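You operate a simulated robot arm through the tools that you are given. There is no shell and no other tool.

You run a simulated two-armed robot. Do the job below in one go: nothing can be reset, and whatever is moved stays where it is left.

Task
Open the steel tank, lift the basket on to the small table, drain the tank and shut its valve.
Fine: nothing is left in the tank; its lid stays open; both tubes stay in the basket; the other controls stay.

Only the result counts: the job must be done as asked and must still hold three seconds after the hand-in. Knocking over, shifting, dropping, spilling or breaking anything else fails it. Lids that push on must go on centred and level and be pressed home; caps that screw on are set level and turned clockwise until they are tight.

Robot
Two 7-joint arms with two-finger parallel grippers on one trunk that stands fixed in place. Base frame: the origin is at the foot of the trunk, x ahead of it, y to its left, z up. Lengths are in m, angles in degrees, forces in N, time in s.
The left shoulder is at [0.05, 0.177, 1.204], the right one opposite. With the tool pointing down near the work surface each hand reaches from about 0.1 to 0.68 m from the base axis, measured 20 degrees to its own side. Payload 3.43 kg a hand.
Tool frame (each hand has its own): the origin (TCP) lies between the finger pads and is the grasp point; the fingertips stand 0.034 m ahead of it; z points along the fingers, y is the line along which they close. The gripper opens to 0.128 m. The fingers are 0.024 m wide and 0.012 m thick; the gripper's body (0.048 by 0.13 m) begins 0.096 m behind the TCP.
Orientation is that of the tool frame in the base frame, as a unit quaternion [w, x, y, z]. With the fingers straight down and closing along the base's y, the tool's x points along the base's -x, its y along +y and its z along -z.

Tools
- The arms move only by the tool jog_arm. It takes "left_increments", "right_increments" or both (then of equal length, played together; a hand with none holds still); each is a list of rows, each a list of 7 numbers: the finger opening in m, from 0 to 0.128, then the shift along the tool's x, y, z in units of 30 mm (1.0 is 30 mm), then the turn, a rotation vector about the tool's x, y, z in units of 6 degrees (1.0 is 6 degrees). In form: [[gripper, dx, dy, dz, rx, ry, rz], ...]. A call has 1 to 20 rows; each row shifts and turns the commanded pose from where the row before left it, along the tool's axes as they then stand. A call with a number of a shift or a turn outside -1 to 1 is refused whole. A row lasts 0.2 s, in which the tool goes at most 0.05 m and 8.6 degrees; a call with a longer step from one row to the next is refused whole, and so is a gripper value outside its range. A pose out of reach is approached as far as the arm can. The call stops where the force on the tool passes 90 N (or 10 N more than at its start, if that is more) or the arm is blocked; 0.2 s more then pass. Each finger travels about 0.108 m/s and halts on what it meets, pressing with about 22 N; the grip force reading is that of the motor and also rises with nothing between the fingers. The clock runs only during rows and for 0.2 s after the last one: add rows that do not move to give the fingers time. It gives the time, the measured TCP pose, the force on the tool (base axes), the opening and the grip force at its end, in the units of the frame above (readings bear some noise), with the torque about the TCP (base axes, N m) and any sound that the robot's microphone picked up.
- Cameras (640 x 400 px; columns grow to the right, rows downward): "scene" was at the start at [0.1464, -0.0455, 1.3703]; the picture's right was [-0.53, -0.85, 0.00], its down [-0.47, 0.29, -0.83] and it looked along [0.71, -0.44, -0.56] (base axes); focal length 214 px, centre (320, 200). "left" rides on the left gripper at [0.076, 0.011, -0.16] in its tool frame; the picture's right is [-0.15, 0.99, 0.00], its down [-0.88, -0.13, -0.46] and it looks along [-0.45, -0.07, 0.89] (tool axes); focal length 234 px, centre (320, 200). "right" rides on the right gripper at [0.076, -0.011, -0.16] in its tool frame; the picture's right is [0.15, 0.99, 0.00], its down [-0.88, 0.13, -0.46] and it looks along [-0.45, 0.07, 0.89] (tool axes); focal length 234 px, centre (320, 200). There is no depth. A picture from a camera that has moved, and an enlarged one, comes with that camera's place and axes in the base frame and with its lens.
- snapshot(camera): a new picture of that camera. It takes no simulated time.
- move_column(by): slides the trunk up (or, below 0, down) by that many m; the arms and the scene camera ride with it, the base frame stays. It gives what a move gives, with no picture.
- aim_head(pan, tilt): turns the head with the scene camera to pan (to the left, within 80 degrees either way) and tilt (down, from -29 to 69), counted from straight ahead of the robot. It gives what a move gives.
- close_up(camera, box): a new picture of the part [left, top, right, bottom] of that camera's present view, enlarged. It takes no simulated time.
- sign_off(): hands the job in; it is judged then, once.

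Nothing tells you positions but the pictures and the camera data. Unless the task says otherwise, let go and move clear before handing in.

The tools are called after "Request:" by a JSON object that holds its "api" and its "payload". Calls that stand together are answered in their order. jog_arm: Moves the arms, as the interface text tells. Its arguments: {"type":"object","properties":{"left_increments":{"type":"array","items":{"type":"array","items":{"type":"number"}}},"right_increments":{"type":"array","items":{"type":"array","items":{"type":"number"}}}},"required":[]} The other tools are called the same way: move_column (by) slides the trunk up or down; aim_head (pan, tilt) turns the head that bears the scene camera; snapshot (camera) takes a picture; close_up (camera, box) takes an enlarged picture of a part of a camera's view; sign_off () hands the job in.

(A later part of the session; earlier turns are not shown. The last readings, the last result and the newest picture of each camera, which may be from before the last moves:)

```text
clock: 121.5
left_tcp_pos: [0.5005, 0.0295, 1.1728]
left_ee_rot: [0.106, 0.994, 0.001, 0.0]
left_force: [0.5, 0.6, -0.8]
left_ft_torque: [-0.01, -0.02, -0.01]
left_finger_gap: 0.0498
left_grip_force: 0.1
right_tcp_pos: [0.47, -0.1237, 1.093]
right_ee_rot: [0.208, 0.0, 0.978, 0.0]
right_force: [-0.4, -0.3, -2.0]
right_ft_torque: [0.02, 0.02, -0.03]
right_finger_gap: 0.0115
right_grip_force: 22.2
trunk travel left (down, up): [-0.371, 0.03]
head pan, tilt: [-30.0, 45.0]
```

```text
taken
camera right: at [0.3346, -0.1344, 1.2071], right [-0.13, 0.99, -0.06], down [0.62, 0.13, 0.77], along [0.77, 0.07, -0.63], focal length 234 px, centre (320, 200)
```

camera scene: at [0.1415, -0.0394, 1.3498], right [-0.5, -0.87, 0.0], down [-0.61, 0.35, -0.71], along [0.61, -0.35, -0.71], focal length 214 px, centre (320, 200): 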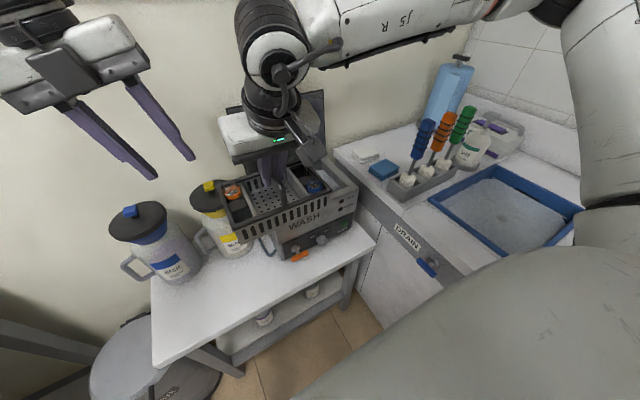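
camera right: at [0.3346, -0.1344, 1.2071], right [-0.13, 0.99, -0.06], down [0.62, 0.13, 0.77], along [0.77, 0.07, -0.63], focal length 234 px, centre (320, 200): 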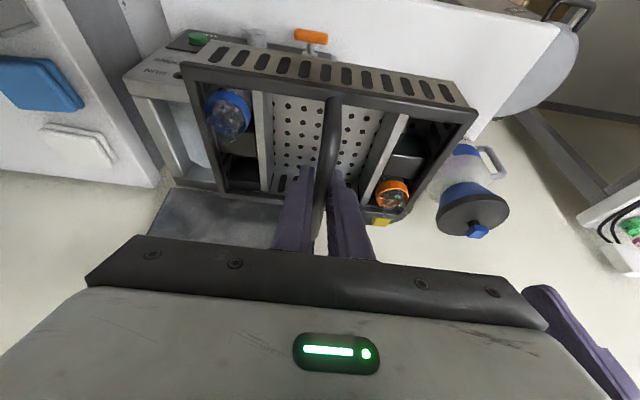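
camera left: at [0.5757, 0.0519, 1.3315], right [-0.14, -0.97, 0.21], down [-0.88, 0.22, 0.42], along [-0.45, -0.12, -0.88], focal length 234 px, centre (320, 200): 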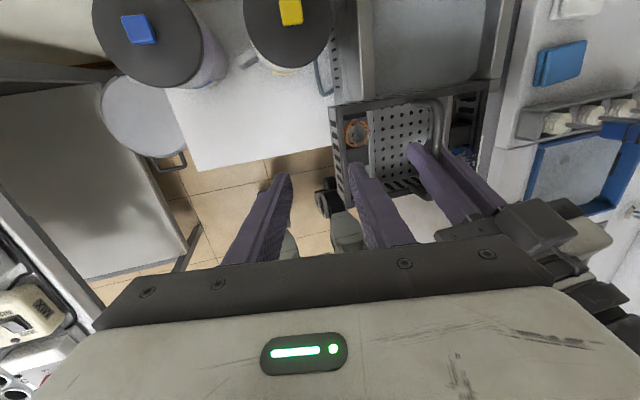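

Request:
{"api": "jog_arm", "payload": {"left_increments": [[0.05, 0, 0.652, 0.139, 0, 0, 0], [0.05, 0, 0.652, 0.139, 0, 0, 0], [0.05, 0, 0.652, 0.139, 0, 0, 0], [0.05, 0, 0.652, 0.139, 0, 0, 0], [0.05, 0, 0.652, 0.139, 0, 0, 0], [0.05, 0, 0, 0, 0, 0, 0]]}}

Request:
{"api": "snapshot", "payload": {"camera": "left"}}

Request:
{"api": "snapshot", "payload": {"camera": "right"}}

Request:
{"api": "snapshot", "payload": {"camera": "scene"}}

```text
clock: 122.8
left_tcp_pos: [0.4993, -0.0721, 1.1727]
left_ee_rot: [0.106, 0.994, 0.0, 0.0]
left_force: [0.3, -0.1, 0.1]
left_ft_torque: [0.03, 0.05, -0.01]
left_finger_gap: 0.0502
left_grip_force: 0.1
right_tcp_pos: [0.4695, -0.1249, 1.0922]
right_ee_rot: [0.209, 0.001, 0.978, 0.0]
right_force: [0.2, -0.3, -2.9]
right_ft_torque: [0.02, 0.01, 0.01]
right_finger_gap: 0.0117
right_grip_force: 21.7
trunk travel left (down, up): [-0.371, 0.03]
head pan, tilt: [-30.0, 45.0]
```

```text
taken
camera left: at [0.5751, -0.0491, 1.3313], right [-0.14, -0.97, 0.21], down [-0.88, 0.22, 0.42], along [-0.45, -0.12, -0.88], focal length 234 px, centre (320, 200)
```

left: 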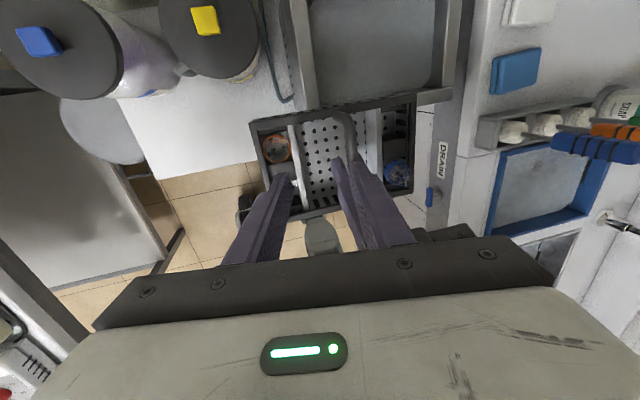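

```text
taken
camera right: at [0.3348, -0.1344, 1.207], right [-0.13, 0.99, -0.06], down [0.62, 0.13, 0.77], along [0.77, 0.07, -0.63], focal length 234 px, centre (320, 200)
```

right: 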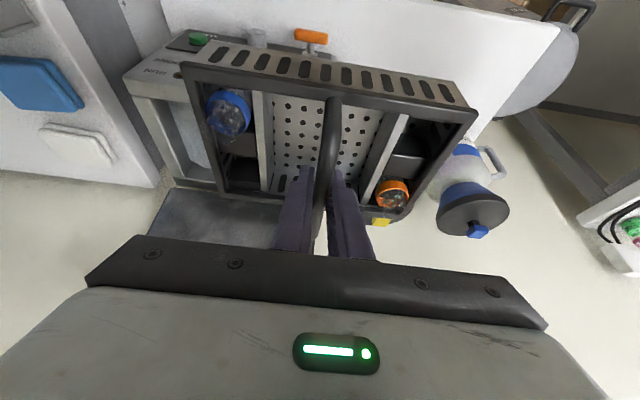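

```text
taken
camera scene: at [0.1417, -0.0394, 1.3498], right [-0.5, -0.87, 0.0], down [-0.61, 0.35, -0.71], along [0.61, -0.35, -0.71], focal length 214 px, centre (320, 200)
```

scene: 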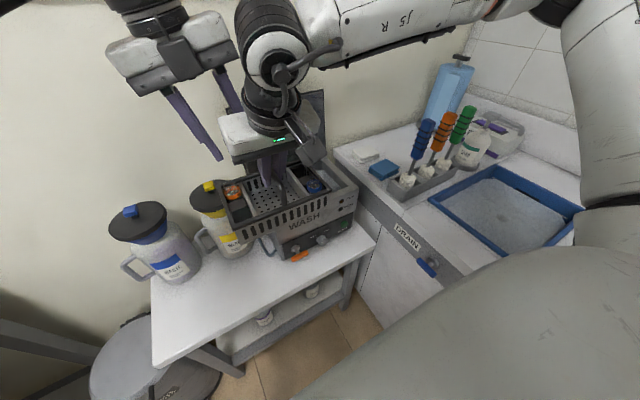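

Request:
{"api": "jog_arm", "payload": {"left_increments": [[0.05, 0, 0.565, 0.12, 0, 0, 0], [0.05, 0, 0.565, 0.12, 0, 0, 0], [0.05, 0, 0.565, 0.12, 0, 0, 0], [0.05, 0, 0, 0, 0, 0, 0]]}}

Request:
{"api": "snapshot", "payload": {"camera": "left"}}

Request:
{"api": "snapshot", "payload": {"camera": "right"}}

Request:
{"api": "snapshot", "payload": {"camera": "scene"}}

```text
clock: 123.8
left_tcp_pos: [0.4992, -0.1229, 1.1719]
left_ee_rot: [0.106, 0.994, 0.001, 0.001]
left_force: [-0.3, -0.6, -0.8]
left_ft_torque: [0.0, -0.01, 0.01]
left_finger_gap: 0.0502
left_grip_force: 0.0
right_tcp_pos: [0.4701, -0.1245, 1.0924]
right_ee_rot: [0.208, 0.001, 0.978, 0.0]
right_force: [0.2, 0.3, -2.1]
right_ft_torque: [0.03, 0.03, -0.01]
right_finger_gap: 0.0113
right_grip_force: 21.4
trunk travel left (down, up): [-0.371, 0.03]
head pan, tilt: [-30.0, 45.0]
```

```text
taken
camera left: at [0.5753, -0.1001, 1.3307], right [-0.14, -0.97, 0.21], down [-0.88, 0.22, 0.42], along [-0.45, -0.12, -0.88], focal length 234 px, centre (320, 200)
```

left: 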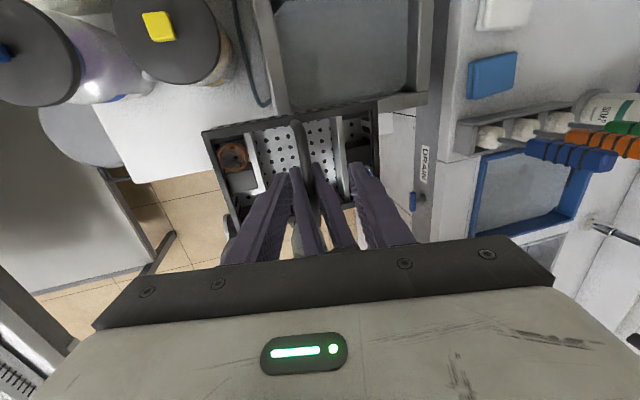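

```text
taken
camera right: at [0.3348, -0.1344, 1.207], right [-0.13, 0.99, -0.06], down [0.62, 0.13, 0.77], along [0.77, 0.07, -0.63], focal length 234 px, centre (320, 200)
```

right: 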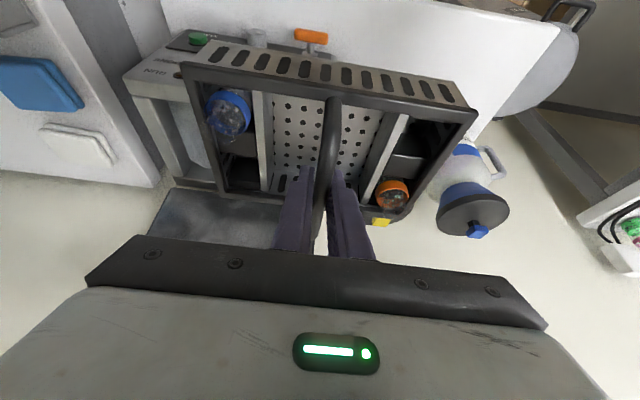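

```text
taken
camera scene: at [0.1417, -0.0394, 1.3498], right [-0.5, -0.87, 0.0], down [-0.61, 0.35, -0.71], along [0.61, -0.35, -0.71], focal length 214 px, centre (320, 200)
```

scene: 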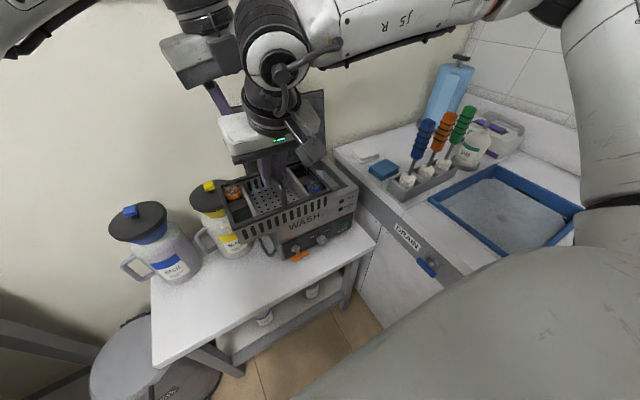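

Both hands are clear of each other. The left fingers must grip just beyond the right fingertips, so I'll shift 7 mm outward while lowering over the bar.

Request:
{"api": "jog_arm", "payload": {"left_increments": [[0.056, 0.114, -0.1275, 0.5425, 0, 0, 0], [0.056, 0.114, -0.1275, 0.5425, 0, 0, 0], [0.056, 0, -0.1275, 0.5425, 0, 0, 0], [0.056, 0, 0, 0, 0, 0, 0]]}}

Request:
{"api": "snapshot", "payload": {"camera": "left"}}

Request:
{"api": "snapshot", "payload": {"camera": "right"}}

Request:
{"api": "close_up", "payload": {"camera": "scene", "box": [180, 60, 360, 260]}}

```text
clock: 124.8
left_tcp_pos: [0.5075, -0.1215, 1.1198]
left_ee_rot: [0.105, 0.994, 0.001, 0.0]
left_force: [0.0, 0.1, -1.1]
left_ft_torque: [0.0, 0.02, 0.05]
left_finger_gap: 0.0561
left_grip_force: 0.1
right_tcp_pos: [0.469, -0.1237, 1.0914]
right_ee_rot: [0.207, 0.001, 0.978, 0.001]
right_force: [0.0, 0.2, -2.7]
right_ft_torque: [0.03, 0.0, 0.05]
right_finger_gap: 0.0117
right_grip_force: 21.8
trunk travel left (down, up): [-0.371, 0.03]
head pan, tilt: [-30.0, 45.0]
```

```text
taken
camera left: at [0.5833, -0.099, 1.2789], right [-0.14, -0.97, 0.21], down [-0.88, 0.22, 0.42], along [-0.45, -0.12, -0.88], focal length 234 px, centre (320, 200)
```

left: 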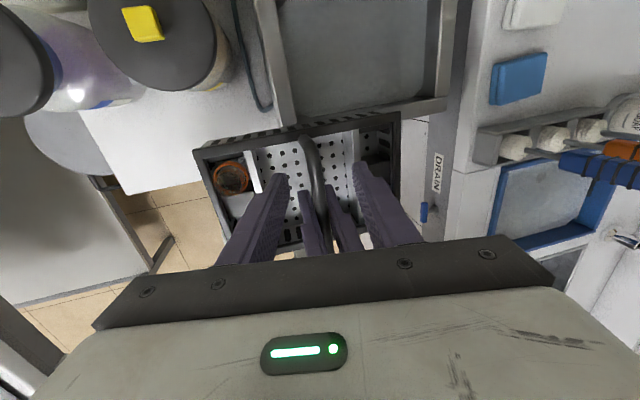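

```text
taken
camera right: at [0.3346, -0.1346, 1.207], right [-0.13, 0.99, -0.06], down [0.62, 0.13, 0.77], along [0.77, 0.07, -0.63], focal length 234 px, centre (320, 200)
```

right: 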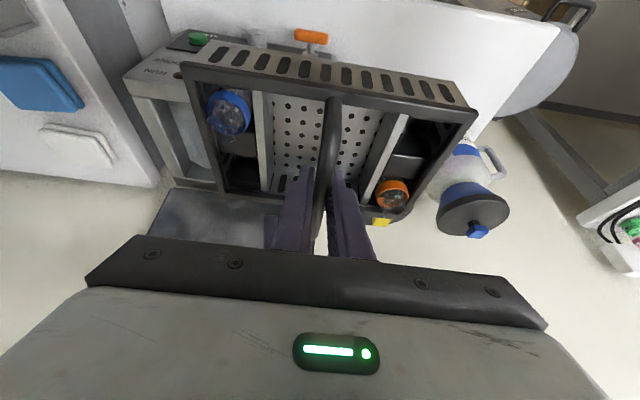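

```text
2.00 times, centred on (270, 160) of scene
camera zoom: at [0.1415, -0.0397, 1.3498], right [-0.5, -0.87, 0.0], down [-0.61, 0.35, -0.71], along [0.61, -0.35, -0.71], focal length 429 px, centre (420, 280)
```

zoom: 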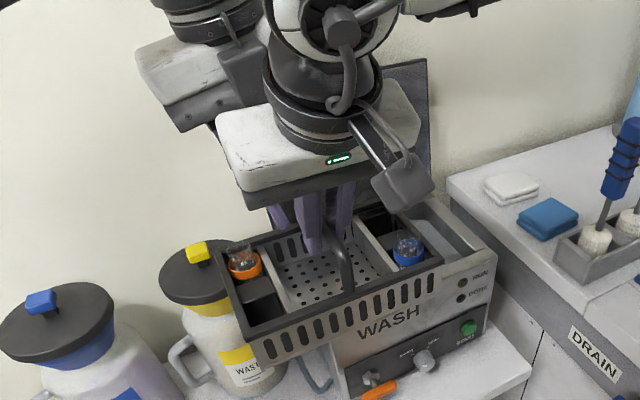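

Request:
{"api": "close_up", "payload": {"camera": "left", "box": [230, 110, 430, 270]}}

```text
2.50 times, centred on (330, 190) of left
camera zoom: at [0.5833, -0.099, 1.2789], right [-0.14, -0.97, 0.21], down [-0.88, 0.22, 0.42], along [-0.45, -0.12, -0.88], focal length 585 px, centre (295, 225)
```

zoom: 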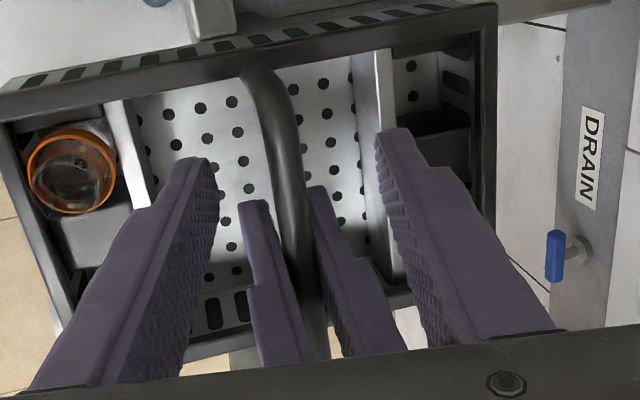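

Request:
{"api": "jog_arm", "payload": {"left_increments": [[0.056, 0, -0.103, 0.482, 0, 0, 0], [0.056, 0, 0, 0, 0, 0, 0]]}}

Request:
{"api": "close_up", "payload": {"camera": "left", "box": [230, 110, 430, 270]}}

```text
clock: 125.5
left_tcp_pos: [0.5091, -0.12, 1.1078]
left_ee_rot: [0.107, 0.994, 0.003, 0.002]
left_force: [17.8, 2.1, 24.8]
left_ft_torque: [0.1, 2.9, -0.33]
left_finger_gap: 0.0561
left_grip_force: 0.0
right_tcp_pos: [0.468, -0.124, 1.0888]
right_ee_rot: [0.203, 0.0, 0.979, -0.003]
right_force: [-19.1, -1.4, -26.7]
right_ft_torque: [-0.14, -2.21, 0.31]
right_finger_gap: 0.0119
right_grip_force: 22.0
trunk travel left (down, up): [-0.371, 0.03]
head pan, tilt: [-30.0, 45.0]
```

```text
2.50 times, centred on (330, 190) of left
camera zoom: at [0.5846, -0.0969, 1.2662], right [-0.14, -0.97, 0.21], down [-0.88, 0.22, 0.41], along [-0.45, -0.13, -0.89], focal length 585 px, centre (295, 225)
```

zoom: 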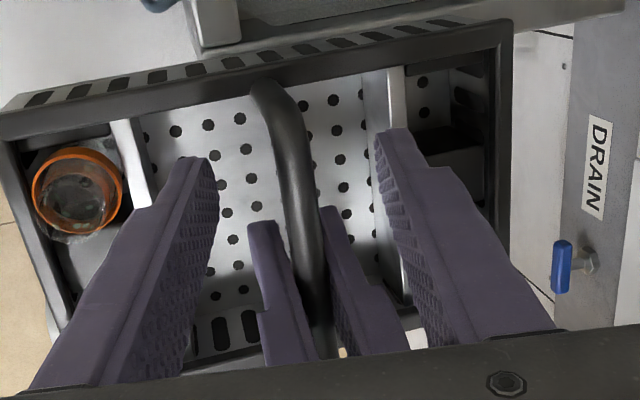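

The hands touched lightly (about 30 N) near their bodies. I'll raise the left hand 3 mm to relieve that, then close it on the bar, which is already well between its fingers.

Request:
{"api": "jog_arm", "payload": {"left_increments": [[0.056, 0.05, 0.021, -0.11, 0, 0, 0], [0.056, 0, 0, 0, 0, 0, 0]]}}

```text
clock: 126.0
left_tcp_pos: [0.5091, -0.1204, 1.109]
left_ee_rot: [0.106, 0.994, 0.002, -0.001]
left_force: [16.4, 4.3, 21.4]
left_ft_torque: [-0.13, 2.66, -0.38]
left_finger_gap: 0.0562
left_grip_force: 0.0
right_tcp_pos: [0.4685, -0.1256, 1.0917]
right_ee_rot: [0.205, 0.0, 0.979, -0.001]
right_force: [-17.7, -3.7, -23.9]
right_ft_torque: [0.08, -2.0, 0.29]
right_finger_gap: 0.0116
right_grip_force: 22.3
trunk travel left (down, up): [-0.371, 0.03]
head pan, tilt: [-30.0, 45.0]
```

Request:
{"api": "jog_arm", "payload": {"left_increments": [[0.056, 0.08, 0.014, -0.07, 0, 0, 0], [0.056, 0, 0, 0, 0, 0, 0]]}}

Request:
{"api": "close_up", "payload": {"camera": "scene", "box": [180, 0, 360, 160]}}

```text
clock: 126.7
left_tcp_pos: [0.5124, -0.1199, 1.1101]
left_ee_rot: [0.105, 0.995, 0.0, 0.0]
left_force: [9.0, 4.0, 8.8]
left_ft_torque: [-0.27, 1.32, -0.29]
left_finger_gap: 0.0563
left_grip_force: 0.1
right_tcp_pos: [0.4708, -0.1244, 1.094]
right_ee_rot: [0.21, 0.001, 0.978, 0.0]
right_force: [-9.2, -4.8, -11.9]
right_ft_torque: [0.28, -1.02, 0.16]
right_finger_gap: 0.0115
right_grip_force: 22.2
trunk travel left (down, up): [-0.371, 0.03]
head pan, tilt: [-30.0, 45.0]
```

```text
2.50 times, centred on (270, 80) of scene
camera zoom: at [0.1416, -0.0396, 1.3498], right [-0.5, -0.87, 0.0], down [-0.61, 0.35, -0.71], along [0.61, -0.35, -0.71], focal length 536 px, centre (445, 500)
```

zoom: 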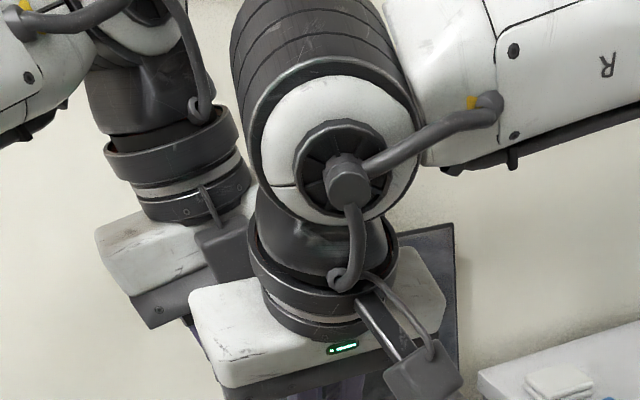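

Contact is down to about 12 N and the left fingertips are 17 mm below the bar. I'll close the left hand on the bar now.

Request:
{"api": "jog_arm", "payload": {"left_increments": [[0.03, 0, 0, 0, 0, 0, 0], [0.0, 0, 0, 0, 0, 0, 0], [0.0, 0, 0, 0, 0, 0, 0], [0.0, 0, 0, 0, 0, 0, 0], [0.0, 0, 0, 0, 0, 0, 0]]}}

Request:
{"api": "close_up", "payload": {"camera": "left", "box": [230, 110, 430, 270]}}

Request:
{"api": "close_up", "payload": {"camera": "right", "box": [220, 110, 420, 270]}}

```text
clock: 127.8
left_tcp_pos: [0.5117, -0.121, 1.1099]
left_ee_rot: [0.105, 0.995, 0.002, 0.0]
left_force: [5.2, 0.1, -2.0]
left_ft_torque: [-0.08, 0.62, -0.09]
left_finger_gap: 0.0114
left_grip_force: 21.8
right_tcp_pos: [0.4701, -0.1236, 1.0938]
right_ee_rot: [0.21, 0.001, 0.978, 0.001]
right_force: [-5.0, 0.0, 1.1]
right_ft_torque: [0.07, -0.85, 0.09]
right_finger_gap: 0.0115
right_grip_force: 21.8
trunk travel left (down, up): [-0.371, 0.03]
head pan, tilt: [-30.0, 45.0]
```

```text
2.50 times, centred on (330, 190) of left
camera zoom: at [0.5878, -0.0983, 1.2688], right [-0.15, -0.97, 0.21], down [-0.88, 0.22, 0.42], along [-0.45, -0.12, -0.88], focal length 585 px, centre (295, 225)
```

zoom: 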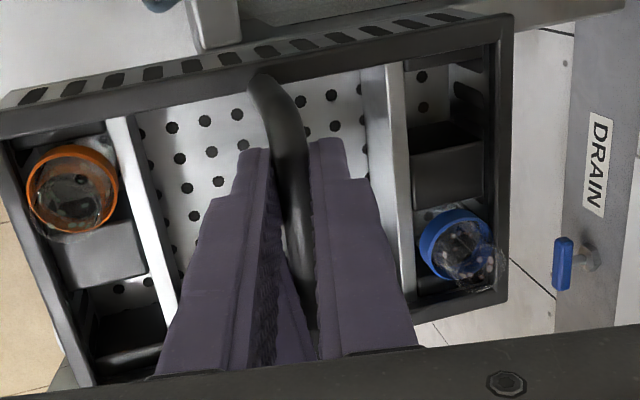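

```text
2.50 times, centred on (320, 190) of right
camera zoom: at [0.335, -0.1344, 1.2076], right [-0.13, 0.99, -0.06], down [0.62, 0.13, 0.78], along [0.78, 0.07, -0.63], focal length 585 px, centre (320, 225)
```

zoom: 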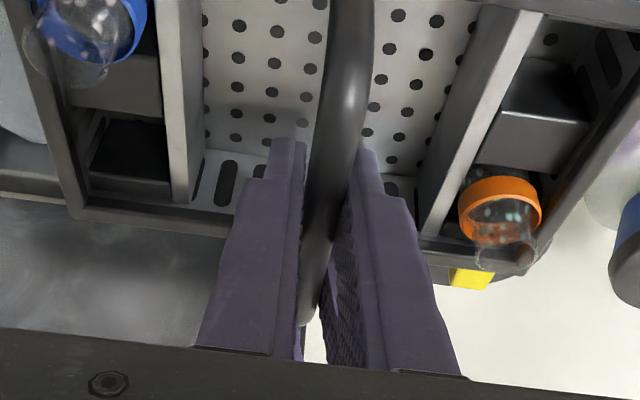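

Both hands hold the bar (11.4 mm gap each). Now I'll open the right hand gently and watch whether the left carries the load.

Request:
{"api": "jog_arm", "payload": {"right_increments": [[0.016, 0, 0, 0, 0, 0, 0], [0.025, 0, 0, 0, 0, 0, 0], [0.036, 0, 0, 0, 0, 0, 0], [0.036, 0, 0, 0, 0, 0, 0]]}}

Request:
{"api": "snapshot", "payload": {"camera": "left"}}

Request:
{"api": "snapshot", "payload": {"camera": "right"}}

```text
clock: 128.8
left_tcp_pos: [0.5114, -0.1199, 1.1113]
left_ee_rot: [0.105, 0.994, 0.001, 0.0]
left_force: [-0.1, -0.2, -0.2]
left_ft_torque: [0.02, -0.07, -0.03]
left_finger_gap: 0.0112
left_grip_force: 22.7
right_tcp_pos: [0.4698, -0.1241, 1.0918]
right_ee_rot: [0.207, 0.001, 0.978, 0.0]
right_force: [0.0, 0.1, 0.3]
right_ft_torque: [0.0, 0.0, -0.01]
right_finger_gap: 0.0359
right_grip_force: 0.0
trunk travel left (down, up): [-0.371, 0.03]
head pan, tilt: [-30.0, 45.0]
```

```text
taken
camera left: at [0.5879, -0.098, 1.2696], right [-0.15, -0.97, 0.21], down [-0.88, 0.22, 0.42], along [-0.45, -0.12, -0.88], focal length 234 px, centre (320, 200)
```

left: 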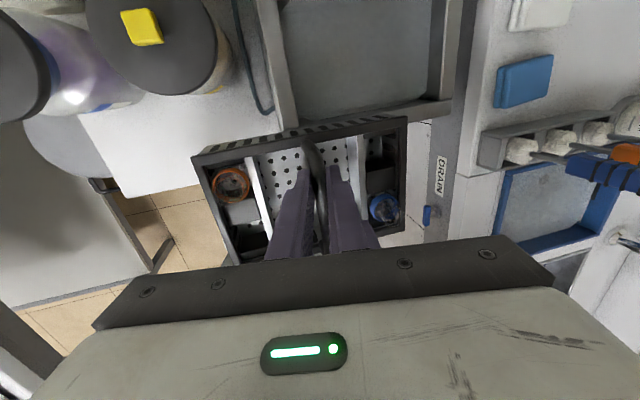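

```text
taken
camera right: at [0.3348, -0.1346, 1.2069], right [-0.13, 0.99, -0.06], down [0.62, 0.13, 0.77], along [0.77, 0.07, -0.63], focal length 234 px, centre (320, 200)
```

right: 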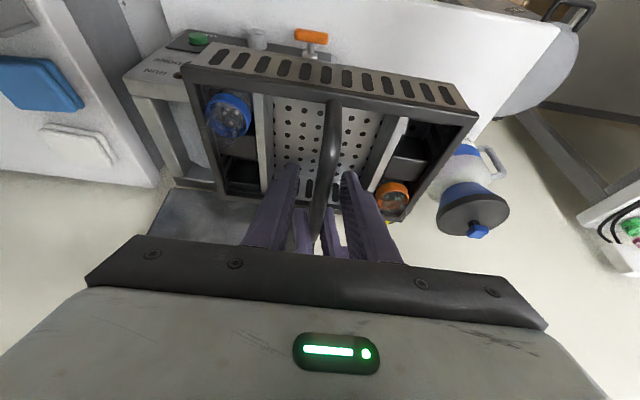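

Request:
{"api": "jog_arm", "payload": {"right_increments": [[0.036, 0, 0, -0.2, 0, 0, 0], [0.036, 0, 0, -0.4, 0, 0, 0], [0.036, 0, 0, 0, 0, 0, 0]]}}

Request:
{"api": "snapshot", "payload": {"camera": "right"}}

Request:
{"api": "snapshot", "payload": {"camera": "scene"}}

```text
clock: 129.7
left_tcp_pos: [0.5129, -0.12, 1.1112]
left_ee_rot: [0.104, 0.995, 0.0, 0.0]
left_force: [0.0, 0.2, -0.1]
left_ft_torque: [-0.04, -0.1, -0.04]
left_finger_gap: 0.0115
left_grip_force: 22.5
right_tcp_pos: [0.4632, -0.1256, 1.1085]
right_ee_rot: [0.208, 0.0, 0.978, 0.0]
right_force: [0.2, -0.3, 0.6]
right_ft_torque: [-0.01, 0.02, 0.02]
right_finger_gap: 0.0361
right_grip_force: 0.1
trunk travel left (down, up): [-0.371, 0.03]
head pan, tilt: [-30.0, 45.0]
```

```text
taken
camera right: at [0.3283, -0.135, 1.2235], right [-0.13, 0.99, -0.06], down [0.62, 0.13, 0.77], along [0.77, 0.07, -0.63], focal length 234 px, centre (320, 200)
```

right: 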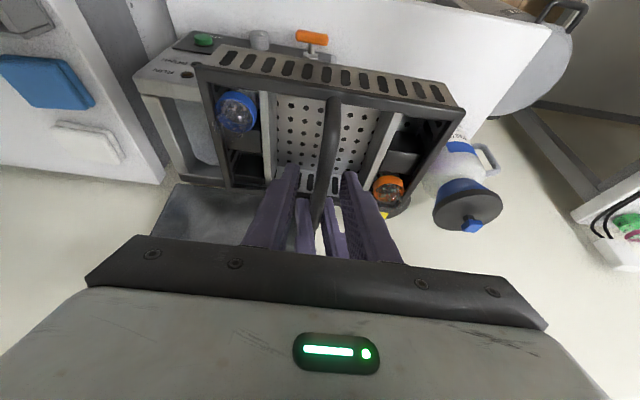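

```text
taken
camera scene: at [0.1417, -0.0397, 1.3497], right [-0.5, -0.87, 0.0], down [-0.61, 0.35, -0.71], along [0.61, -0.35, -0.71], focal length 214 px, centre (320, 200)
```

scene: 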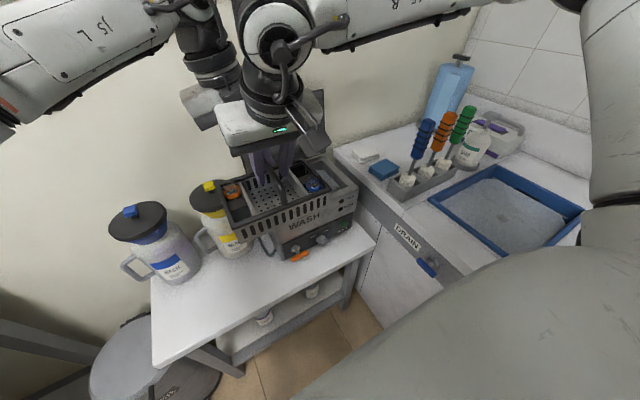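

The left hand alone now carries the basket, level. I'll retract the right hand fully and move it off to the right.

Request:
{"api": "jog_arm", "payload": {"right_increments": [[0.036, 0, 0, -0.6, 0, 0, 0], [0.036, 0, 0, -0.6, 0, 0, 0], [0.036, 0, 0, -0.6, 0, 0, 0], [0.036, 0, -0.5, -0.3, 0, 0, 0], [0.036, 0, -0.8, 0, 0, 0, 0], [0.036, 0, -0.8, 0, 0, 0, 0], [0.036, 0, -0.8, 0, 0, 0, 0], [0.036, 0, -0.8, 0, 0, 0, 0], [0.036, 0, -0.8, 0, 0, 0, 0], [0.036, 0, -0.8, 0, 0, 0, 0], [0.036, 0, 0, 0, 0, 0, 0]]}}

Request:
{"api": "snapshot", "payload": {"camera": "scene"}}

Request:
{"api": "snapshot", "payload": {"camera": "left"}}

```text
clock: 132.1
left_tcp_pos: [0.5117, -0.1195, 1.1104]
left_ee_rot: [0.105, 0.994, 0.002, 0.0]
left_force: [-0.5, 0.4, 0.0]
left_ft_torque: [0.0, -0.07, -0.03]
left_finger_gap: 0.0115
left_grip_force: 21.9
right_tcp_pos: [0.4357, -0.2857, 1.1673]
right_ee_rot: [0.208, 0.0, 0.978, 0.0]
right_force: [0.5, -0.7, -0.9]
right_ft_torque: [0.03, 0.01, 0.03]
right_finger_gap: 0.036
right_grip_force: 0.1
trunk travel left (down, up): [-0.371, 0.03]
head pan, tilt: [-30.0, 45.0]
```

```text
taken
camera scene: at [0.1417, -0.0394, 1.3497], right [-0.5, -0.87, 0.0], down [-0.61, 0.35, -0.71], along [0.61, -0.35, -0.71], focal length 214 px, centre (320, 200)
```

scene: 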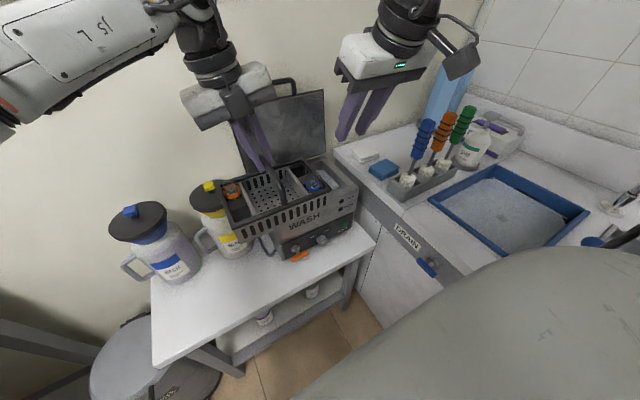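

```text
taken
camera left: at [0.5881, -0.0977, 1.2695], right [-0.14, -0.97, 0.21], down [-0.88, 0.22, 0.42], along [-0.45, -0.12, -0.88], focal length 234 px, centre (320, 200)
```

left: 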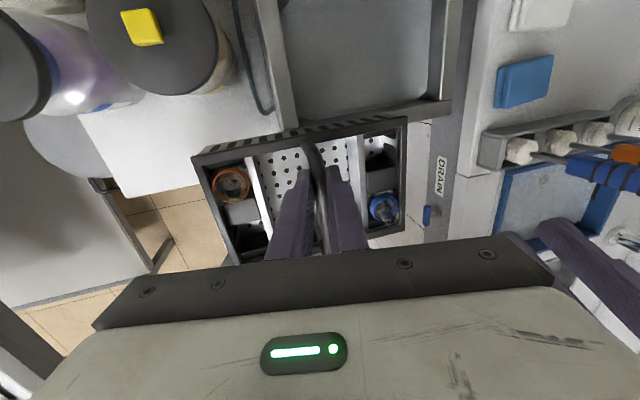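

Now I'll carry the basket slowly to the left with the left hand, to y about 0.075.

Request:
{"api": "jog_arm", "payload": {"left_increments": [[0.0, 0, -0.237, -0.05, 0, 0, 0], [0.0, 0.03, -0.474, -0.1, 0, 0, 0], [0.0, 0.03, -0.592, -0.126, 0, 0, 0], [0.0, 0.03, -0.592, -0.126, 0, 0, 0], [0.0, 0, -0.592, -0.126, 0, 0, 0], [0.0, 0, -0.592, -0.126, 0, 0, 0], [0.0, 0, -0.592, -0.126, 0, 0, 0], [0.0, 0, -0.592, -0.126, 0, 0, 0], [0.0, 0, -0.592, -0.126, 0, 0, 0], [0.0, 0, -0.592, -0.126, 0, 0, 0], [0.0, 0, -0.474, -0.1, 0, 0, 0], [0.0, 0, -0.296, -0.063, 0, 0, 0], [0.0, 0, -0.178, -0.038, 0, 0, 0], [0.0, 0, 0, 0, 0, 0, 0]]}}

Request:
{"api": "snapshot", "payload": {"camera": "scene"}}

Request:
{"api": "snapshot", "payload": {"camera": "left"}}

Request:
{"api": "snapshot", "payload": {"camera": "right"}}

```text
clock: 135.1
left_tcp_pos: [0.5164, 0.0776, 1.1106]
left_ee_rot: [0.106, 0.994, 0.0, 0.0]
left_force: [0.1, 0.1, -1.1]
left_ft_torque: [0.02, -0.12, -0.01]
left_finger_gap: 0.0114
left_grip_force: 22.1
right_tcp_pos: [0.4359, -0.2847, 1.1672]
right_ee_rot: [0.208, 0.001, 0.978, -0.001]
right_force: [0.1, -0.8, -0.8]
right_ft_torque: [-0.02, 0.0, 0.02]
right_finger_gap: 0.036
right_grip_force: 0.1
trunk travel left (down, up): [-0.371, 0.03]
head pan, tilt: [-30.0, 45.0]
```

```text
taken
camera scene: at [0.1416, -0.0395, 1.3498], right [-0.5, -0.87, 0.0], down [-0.61, 0.35, -0.71], along [0.61, -0.35, -0.71], focal length 214 px, centre (320, 200)
```

scene: 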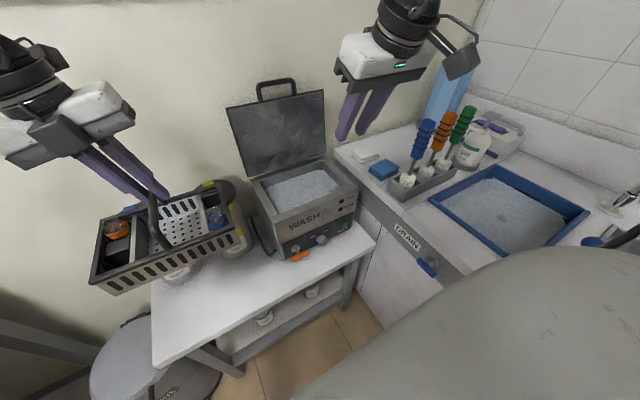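

```text
taken
camera left: at [0.5907, 0.0992, 1.269], right [-0.15, -0.97, 0.21], down [-0.88, 0.22, 0.42], along [-0.45, -0.12, -0.88], focal length 234 px, centre (320, 200)
```

left: 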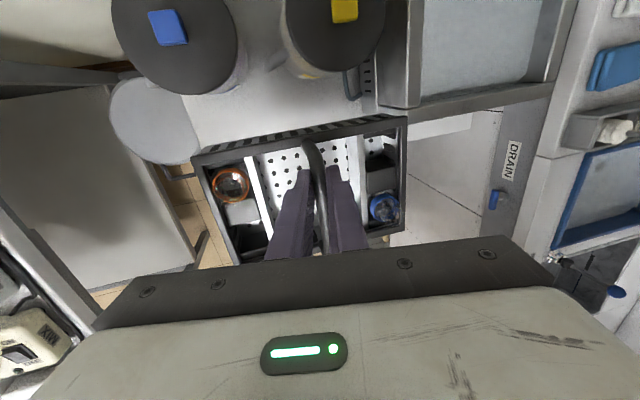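

```text
taken
camera right: at [0.3012, -0.2957, 1.2823], right [-0.13, 0.99, -0.06], down [0.62, 0.13, 0.77], along [0.77, 0.07, -0.63], focal length 234 px, centre (320, 200)
```

right: 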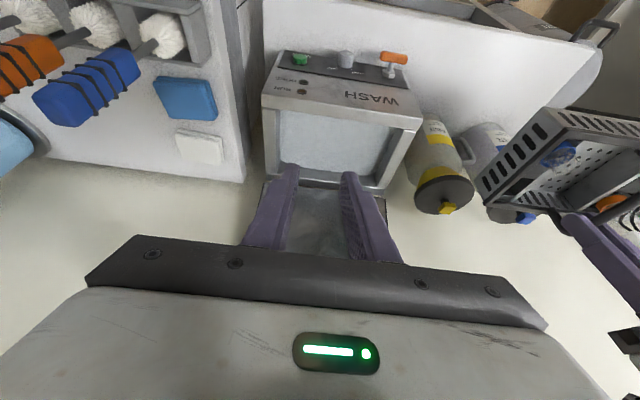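

Request:
{"api": "jog_arm", "payload": {"left_increments": [[0.0, 0, -0.087, 0.408, 0, 0, 0], [0.0, 0, -0.173, 0.815, 0, 0, 0], [0.0, 0, -0.173, 0.815, 0, 0, 0], [0.0, 0, -0.173, 0.815, 0, 0, 0], [0.0, 0, -0.173, 0.815, 0, 0, 0], [0.0, 0, -0.173, 0.815, 0, 0, 0], [0.0, 0, -0.173, 0.815, 0, 0, 0], [0.0, 0, -0.087, 0.408, 0, 0, 0], [0.0, 0, 0, 0, 0, 0, 0]]}}

Request:
{"api": "snapshot", "payload": {"camera": "scene"}}

Request:
{"api": "snapshot", "payload": {"camera": "left"}}

Request:
{"api": "snapshot", "payload": {"camera": "right"}}

```text
clock: 137.1
left_tcp_pos: [0.5122, 0.0764, 0.9363]
left_ee_rot: [0.106, 0.994, 0.0, 0.0]
left_force: [0.5, 1.2, -0.2]
left_ft_torque: [0.0, -0.09, -0.01]
left_finger_gap: 0.0116
left_grip_force: 21.9
right_tcp_pos: [0.4361, -0.2853, 1.1672]
right_ee_rot: [0.208, 0.001, 0.978, 0.0]
right_force: [-0.1, 0.5, 0.8]
right_ft_torque: [0.01, -0.01, 0.0]
right_finger_gap: 0.0364
right_grip_force: 0.1
trunk travel left (down, up): [-0.371, 0.03]
head pan, tilt: [-30.0, 45.0]
```

```text
taken
camera scene: at [0.1416, -0.0395, 1.3498], right [-0.5, -0.87, 0.0], down [-0.61, 0.35, -0.71], along [0.61, -0.35, -0.71], focal length 214 px, centre (320, 200)
```

scene: 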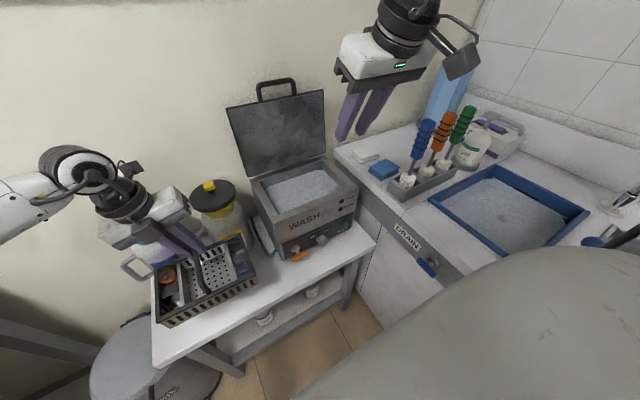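

```text
taken
camera left: at [0.5883, 0.0992, 1.0951], right [-0.14, -0.97, 0.21], down [-0.88, 0.22, 0.42], along [-0.45, -0.12, -0.88], focal length 234 px, centre (320, 200)
```

left: 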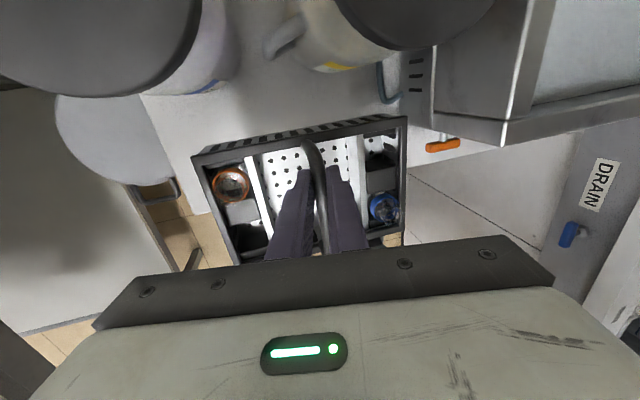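

```text
taken
camera right: at [0.3012, -0.2957, 1.2823], right [-0.13, 0.99, -0.06], down [0.62, 0.13, 0.77], along [0.77, 0.07, -0.63], focal length 234 px, centre (320, 200)
```

right: 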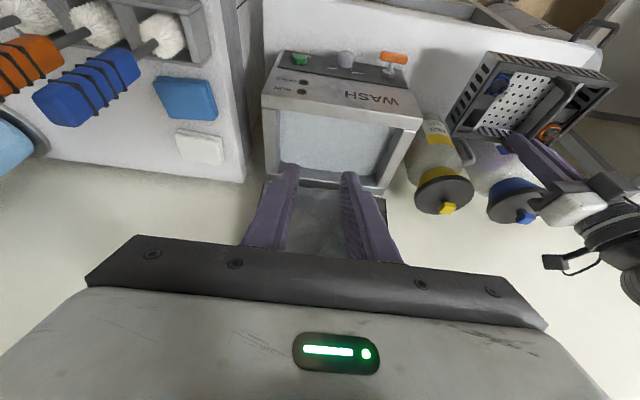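

Request:
{"api": "jog_arm", "payload": {"left_increments": [[0.0, 0, -0.116, 0.543, 0, 0, 0], [0.0, 0, -0.116, 0.543, 0, 0, 0], [0.0, 0, -0.058, 0.272, 0, 0, 0], [0.0, 0, 0, 0, 0, 0, 0]]}}

Request:
{"api": "close_up", "payload": {"camera": "scene", "box": [100, 150, 320, 360]}}

Request:
{"api": "close_up", "payload": {"camera": "right", "box": [400, 0, 640, 280]}}

```text
clock: 138.1
left_tcp_pos: [0.5134, 0.0782, 0.895]
left_ee_rot: [0.106, 0.994, 0.001, 0.0]
left_force: [0.0, -0.5, 0.0]
left_ft_torque: [0.02, -0.11, 0.0]
left_finger_gap: 0.0112
left_grip_force: 22.0
right_tcp_pos: [0.4365, -0.2858, 1.168]
right_ee_rot: [0.208, 0.001, 0.978, 0.0]
right_force: [-0.3, 0.5, -0.1]
right_ft_torque: [0.0, 0.0, -0.04]
right_finger_gap: 0.0362
right_grip_force: 0.0
trunk travel left (down, up): [-0.371, 0.03]
head pan, tilt: [-30.0, 45.0]
```

```text
1.90 times, centred on (210, 255) of scene
camera zoom: at [0.1416, -0.0395, 1.3498], right [-0.5, -0.87, 0.0], down [-0.61, 0.35, -0.71], along [0.61, -0.35, -0.71], focal length 408 px, centre (530, 95)
```

zoom: 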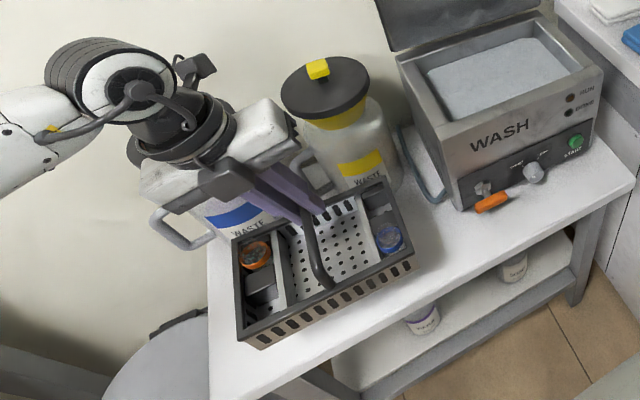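

```text
1.43 times, centred on (520, 140) of right
camera zoom: at [0.3012, -0.2957, 1.2823], right [-0.13, 0.99, -0.06], down [0.62, 0.13, 0.77], along [0.77, 0.07, -0.63], focal length 334 px, centre (34, 286)
```

zoom: 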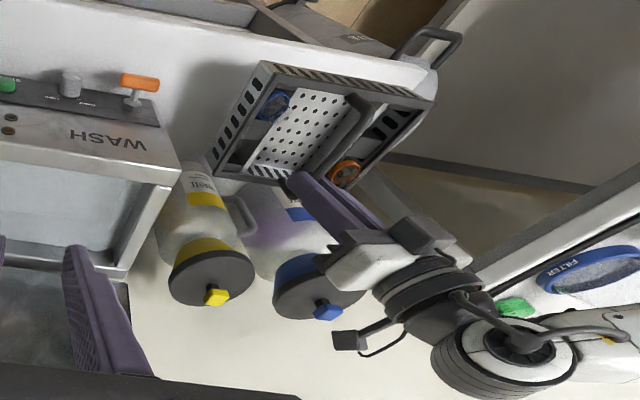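

The basket hangs level a few centimetres above the table, with its edges inside the tabletop. I'll nudge it 1 cm away from the front edge and lower in small steps, watching the force.

Request:
{"api": "jog_arm", "payload": {"left_increments": [[0.0, 0.17, 0, 0, 0, 0, 0], [0.0, 0.17, 0, 0, 0, 0, 0], [0.0, 0, -0.07, 0.326, 0, 0, 0], [0.0, 0, 0, 0, 0, 0, 0]]}}

Request:
{"api": "jog_arm", "payload": {"left_increments": [[0.0, 0, -0.035, 0.163, 0, 0, 0], [0.0, 0, -0.035, 0.163, 0, 0, 0], [0.0, 0, 0, 0, 0, 0, 0]]}}

Request:
{"api": "jog_arm", "payload": {"left_increments": [[0.0, 0, -0.035, 0.163, 0, 0, 0], [0.0, 0, -0.035, 0.163, 0, 0, 0], [0.0, 0, 0, 0, 0, 0, 0]]}}

```text
clock: 139.1
left_tcp_pos: [0.5234, 0.0775, 0.8855]
left_ee_rot: [0.106, 0.994, 0.001, 0.0]
left_force: [0.0, 0.1, -0.5]
left_ft_torque: [0.01, -0.08, -0.04]
left_finger_gap: 0.0116
left_grip_force: 21.6
right_tcp_pos: [0.4357, -0.2849, 1.1687]
right_ee_rot: [0.208, 0.002, 0.978, 0.0]
right_force: [-0.8, 0.3, -0.2]
right_ft_torque: [0.0, 0.0, 0.03]
right_finger_gap: 0.0358
right_grip_force: 0.1
trunk travel left (down, up): [-0.371, 0.03]
head pan, tilt: [-30.0, 45.0]
```

```text
clock: 139.8
left_tcp_pos: [0.5248, 0.0767, 0.8755]
left_ee_rot: [0.106, 0.994, 0.002, 0.0]
left_force: [-0.3, -0.3, -1.0]
left_ft_torque: [0.04, -0.07, 0.01]
left_finger_gap: 0.0115
left_grip_force: 21.9
right_tcp_pos: [0.4364, -0.285, 1.1678]
right_ee_rot: [0.208, 0.0, 0.978, 0.001]
right_force: [-0.8, 0.2, -0.9]
right_ft_torque: [0.0, 0.01, -0.02]
right_finger_gap: 0.0361
right_grip_force: 0.2
trunk travel left (down, up): [-0.371, 0.03]
head pan, tilt: [-30.0, 45.0]
```

```text
clock: 140.7
left_tcp_pos: [0.5245, 0.0759, 0.8657]
left_ee_rot: [0.105, 0.994, 0.0, 0.001]
left_force: [-0.2, -1.0, -0.4]
left_ft_torque: [0.02, -0.09, 0.02]
left_finger_gap: 0.0114
left_grip_force: 21.6
right_tcp_pos: [0.4359, -0.2842, 1.1671]
right_ee_rot: [0.207, 0.001, 0.978, 0.0]
right_force: [0.1, -0.1, -0.2]
right_ft_torque: [-0.01, 0.0, 0.03]
right_finger_gap: 0.0361
right_grip_force: 0.1
trunk travel left (down, up): [-0.371, 0.03]
head pan, tilt: [-30.0, 45.0]
```

Request:
{"api": "close_up", "payload": {"camera": "scene", "box": [130, 230, 290, 350]}}

Request:
{"api": "jog_arm", "payload": {"left_increments": [[0.0, 0, -0.035, 0.163, 0, 0, 0], [0.0, 0, 0, 0, 0, 0, 0]]}}

Request:
{"api": "jog_arm", "payload": {"left_increments": [[0.0, 0, -0.035, 0.163, 0, 0, 0], [0.0, 0, 0, 0, 0, 0, 0]]}}

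```text
3.33 times, centred on (210, 290) of scene
camera zoom: at [0.1416, -0.0395, 1.3498], right [-0.5, -0.87, 0.0], down [-0.61, 0.35, -0.71], along [0.61, -0.35, -0.71], focal length 715 px, centre (687, -100)
```

zoom: 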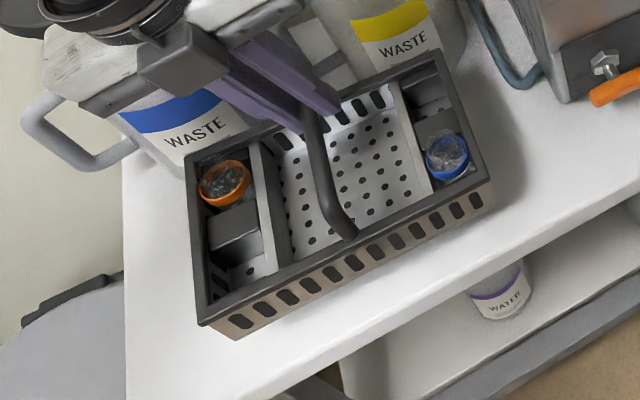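

```text
clock: 141.2
left_tcp_pos: [0.525, 0.0773, 0.8591]
left_ee_rot: [0.106, 0.994, 0.001, 0.001]
left_force: [0.3, -0.4, -0.3]
left_ft_torque: [0.04, -0.06, 0.02]
left_finger_gap: 0.0114
left_grip_force: 22.4
right_tcp_pos: [0.436, -0.285, 1.1659]
right_ee_rot: [0.208, 0.001, 0.978, 0.0]
right_force: [0.0, 0.0, 0.4]
right_ft_torque: [0.03, 0.03, -0.01]
right_finger_gap: 0.0358
right_grip_force: 0.1
trunk travel left (down, up): [-0.371, 0.03]
head pan, tilt: [-30.0, 45.0]
```

```text
clock: 141.8
left_tcp_pos: [0.5246, 0.0776, 0.8555]
left_ee_rot: [0.105, 0.994, 0.001, 0.0]
left_force: [0.7, 0.6, 0.0]
left_ft_torque: [0.01, -0.08, 0.0]
left_finger_gap: 0.0114
left_grip_force: 21.5
right_tcp_pos: [0.4359, -0.2853, 1.168]
right_ee_rot: [0.208, 0.001, 0.978, 0.0]
right_force: [-0.5, 0.3, -0.3]
right_ft_torque: [0.0, 0.0, -0.01]
right_finger_gap: 0.0359
right_grip_force: 0.1
trunk travel left (down, up): [-0.371, 0.03]
head pan, tilt: [-30.0, 45.0]
```

Request:
{"api": "jog_arm", "payload": {"left_increments": [[0.0, 0, -0.028, 0.13, 0, 0, 0], [0.0, 0, 0, 0, 0, 0, 0]]}}

Request:
{"api": "jog_arm", "payload": {"left_increments": [[0.0, 0, -0.028, 0.13, 0, 0, 0], [0.0, 0, 0, 0, 0, 0, 0]]}}

Request:
{"api": "jog_arm", "payload": {"left_increments": [[0.0, 0, -0.028, 0.13, 0, 0, 0], [0.0, 0, 0, 0, 0, 0, 0]]}}

```text
clock: 142.4
left_tcp_pos: [0.5242, 0.0757, 0.8498]
left_ee_rot: [0.105, 0.995, 0.0, 0.0]
left_force: [0.9, -0.3, -0.8]
left_ft_torque: [0.0, -0.09, 0.03]
left_finger_gap: 0.0116
left_grip_force: 22.2
right_tcp_pos: [0.4359, -0.2851, 1.1668]
right_ee_rot: [0.209, 0.001, 0.978, 0.0]
right_force: [0.2, 0.5, 0.2]
right_ft_torque: [0.01, -0.01, 0.0]
right_finger_gap: 0.0359
right_grip_force: 0.0
trunk travel left (down, up): [-0.371, 0.03]
head pan, tilt: [-30.0, 45.0]
```

```text
clock: 143.1
left_tcp_pos: [0.5239, 0.0762, 0.8456]
left_ee_rot: [0.106, 0.994, 0.001, 0.0]
left_force: [0.4, 0.3, -1.7]
left_ft_torque: [0.02, -0.1, 0.0]
left_finger_gap: 0.0114
left_grip_force: 22.1
right_tcp_pos: [0.4353, -0.286, 1.1681]
right_ee_rot: [0.207, 0.001, 0.978, -0.001]
right_force: [0.0, 0.6, -0.9]
right_ft_torque: [0.03, 0.04, 0.01]
right_finger_gap: 0.0363
right_grip_force: 0.2
trunk travel left (down, up): [-0.371, 0.03]
head pan, tilt: [-30.0, 45.0]
```

```text
clock: 143.7
left_tcp_pos: [0.5246, 0.0766, 0.8419]
left_ee_rot: [0.105, 0.994, 0.001, 0.0]
left_force: [0.1, -0.2, -1.0]
left_ft_torque: [0.05, -0.1, 0.0]
left_finger_gap: 0.0114
left_grip_force: 21.5
right_tcp_pos: [0.4368, -0.2856, 1.1688]
right_ee_rot: [0.209, 0.001, 0.978, -0.001]
right_force: [-0.6, -0.4, 0.4]
right_ft_torque: [0.01, -0.03, -0.01]
right_finger_gap: 0.036
right_grip_force: 0.0
trunk travel left (down, up): [-0.371, 0.03]
head pan, tilt: [-30.0, 45.0]
```

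Request:
{"api": "close_up", "payload": {"camera": "scene", "box": [150, 240, 290, 340]}}

Request:
{"api": "close_up", "payload": {"camera": "right", "box": [430, 20, 640, 180]}}

```text
4.00 times, centred on (220, 290) of scene
camera zoom: at [0.1416, -0.0395, 1.3498], right [-0.5, -0.87, 0.0], down [-0.61, 0.35, -0.71], along [0.61, -0.35, -0.71], focal length 858 px, centre (720, -160)
```

zoom: 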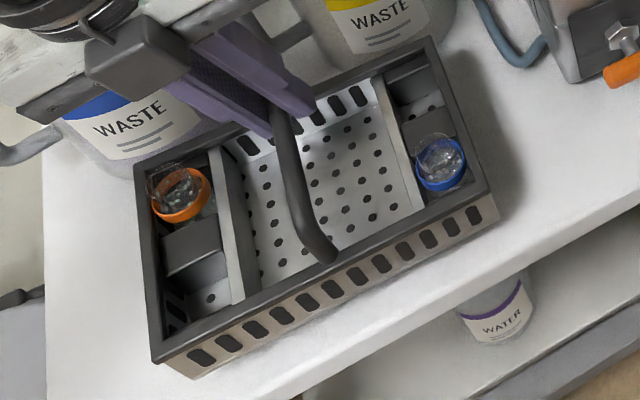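

```text
2.50 times, centred on (535, 100) of right
camera zoom: at [0.3012, -0.2957, 1.2823], right [-0.13, 0.99, -0.06], down [0.62, 0.13, 0.77], along [0.77, 0.07, -0.63], focal length 585 px, centre (-218, 450)
```

zoom: 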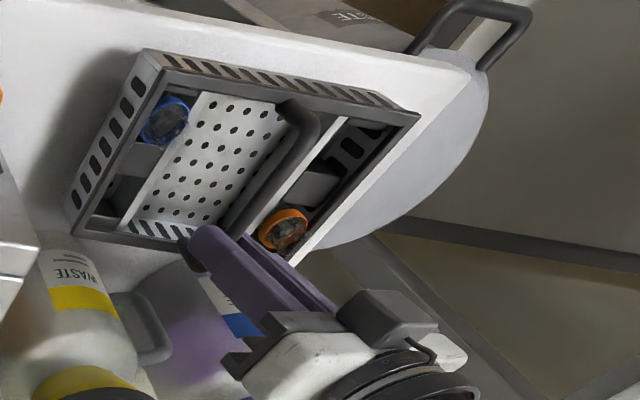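

Request:
{"api": "jog_arm", "payload": {"left_increments": [[0.0, 0, -0.028, 0.13, 0, 0, 0], [0.0, 0, 0, 0, 0, 0, 0]]}}

Request:
{"api": "jog_arm", "payload": {"left_increments": [[0.0, 0, -0.028, 0.13, 0, 0, 0], [0.0, 0, 0, 0, 0, 0, 0]]}}

Request:
{"api": "jog_arm", "payload": {"left_increments": [[0.0, 0, -0.028, 0.13, 0, 0, 0], [0.0, 0, 0, 0, 0, 0, 0]]}}

```text
clock: 144.2
left_tcp_pos: [0.5252, 0.0775, 0.8378]
left_ee_rot: [0.106, 0.994, 0.001, 0.0]
left_force: [-0.3, 0.1, -1.0]
left_ft_torque: [-0.03, -0.08, -0.01]
left_finger_gap: 0.0113
left_grip_force: 21.9
right_tcp_pos: [0.4354, -0.2844, 1.1678]
right_ee_rot: [0.208, 0.001, 0.978, 0.0]
right_force: [-0.6, -0.5, 0.1]
right_ft_torque: [0.01, 0.01, 0.0]
right_finger_gap: 0.0361
right_grip_force: 0.0
trunk travel left (down, up): [-0.371, 0.03]
head pan, tilt: [-30.0, 45.0]
```

```text
clock: 144.8
left_tcp_pos: [0.5262, 0.0767, 0.8343]
left_ee_rot: [0.106, 0.994, 0.001, 0.0]
left_force: [0.1, -0.3, -0.3]
left_ft_torque: [0.0, -0.14, 0.01]
left_finger_gap: 0.0117
left_grip_force: 21.7
right_tcp_pos: [0.4371, -0.2864, 1.1675]
right_ee_rot: [0.208, 0.001, 0.978, 0.0]
right_force: [0.2, 1.2, 1.2]
right_ft_torque: [0.04, -0.01, 0.02]
right_finger_gap: 0.036
right_grip_force: 0.1
trunk travel left (down, up): [-0.371, 0.03]
head pan, tilt: [-30.0, 45.0]
```

```text
clock: 145.4
left_tcp_pos: [0.5246, 0.0761, 0.8311]
left_ee_rot: [0.104, 0.995, 0.0, 0.0]
left_force: [0.0, 0.2, -0.3]
left_ft_torque: [0.04, -0.12, -0.01]
left_finger_gap: 0.0118
left_grip_force: 22.0
right_tcp_pos: [0.4366, -0.2849, 1.1673]
right_ee_rot: [0.208, 0.001, 0.978, 0.0]
right_force: [-0.1, -1.8, -0.8]
right_ft_torque: [-0.01, -0.04, 0.0]
right_finger_gap: 0.0363
right_grip_force: 0.1
trunk travel left (down, up): [-0.371, 0.03]
head pan, tilt: [-30.0, 45.0]
```

Request:
{"api": "jog_arm", "payload": {"left_increments": [[0.0, 0, -0.028, 0.13, 0, 0, 0], [0.0, 0, 0, 0, 0, 0, 0]]}}

Request:
{"api": "jog_arm", "payload": {"left_increments": [[0.0, 0, -0.028, 0.13, 0, 0, 0], [0.0, 0, 0, 0, 0, 0, 0]]}}

Request:
{"api": "close_up", "payload": {"camera": "scene", "box": [150, 240, 290, 340]}}

```text
clock: 146.1
left_tcp_pos: [0.5243, 0.0771, 0.8267]
left_ee_rot: [0.105, 0.994, 0.001, 0.0]
left_force: [-0.3, 0.3, -1.1]
left_ft_torque: [0.0, -0.08, -0.01]
left_finger_gap: 0.0109
left_grip_force: 21.5
right_tcp_pos: [0.4368, -0.2849, 1.1678]
right_ee_rot: [0.208, 0.001, 0.978, -0.001]
right_force: [-0.5, 0.1, -0.4]
right_ft_torque: [0.01, 0.02, 0.01]
right_finger_gap: 0.0359
right_grip_force: 0.1
trunk travel left (down, up): [-0.371, 0.03]
head pan, tilt: [-30.0, 45.0]
```

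```text
clock: 146.7
left_tcp_pos: [0.525, 0.0772, 0.8218]
left_ee_rot: [0.106, 0.994, 0.001, 0.0]
left_force: [0.4, 0.2, -0.4]
left_ft_torque: [-0.02, -0.12, 0.05]
left_finger_gap: 0.0113
left_grip_force: 21.6
right_tcp_pos: [0.4366, -0.2848, 1.1684]
right_ee_rot: [0.208, 0.001, 0.978, 0.0]
right_force: [-0.9, 0.4, 0.2]
right_ft_torque: [-0.04, 0.0, 0.0]
right_finger_gap: 0.036
right_grip_force: 0.1
trunk travel left (down, up): [-0.371, 0.03]
head pan, tilt: [-30.0, 45.0]
```

```text
4.00 times, centred on (220, 290) of scene
camera zoom: at [0.1416, -0.0395, 1.3498], right [-0.5, -0.87, 0.0], down [-0.61, 0.35, -0.71], along [0.61, -0.35, -0.71], focal length 858 px, centre (720, -160)
```

zoom: 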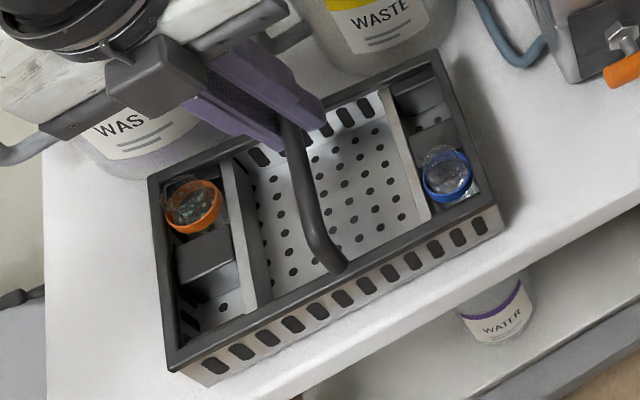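

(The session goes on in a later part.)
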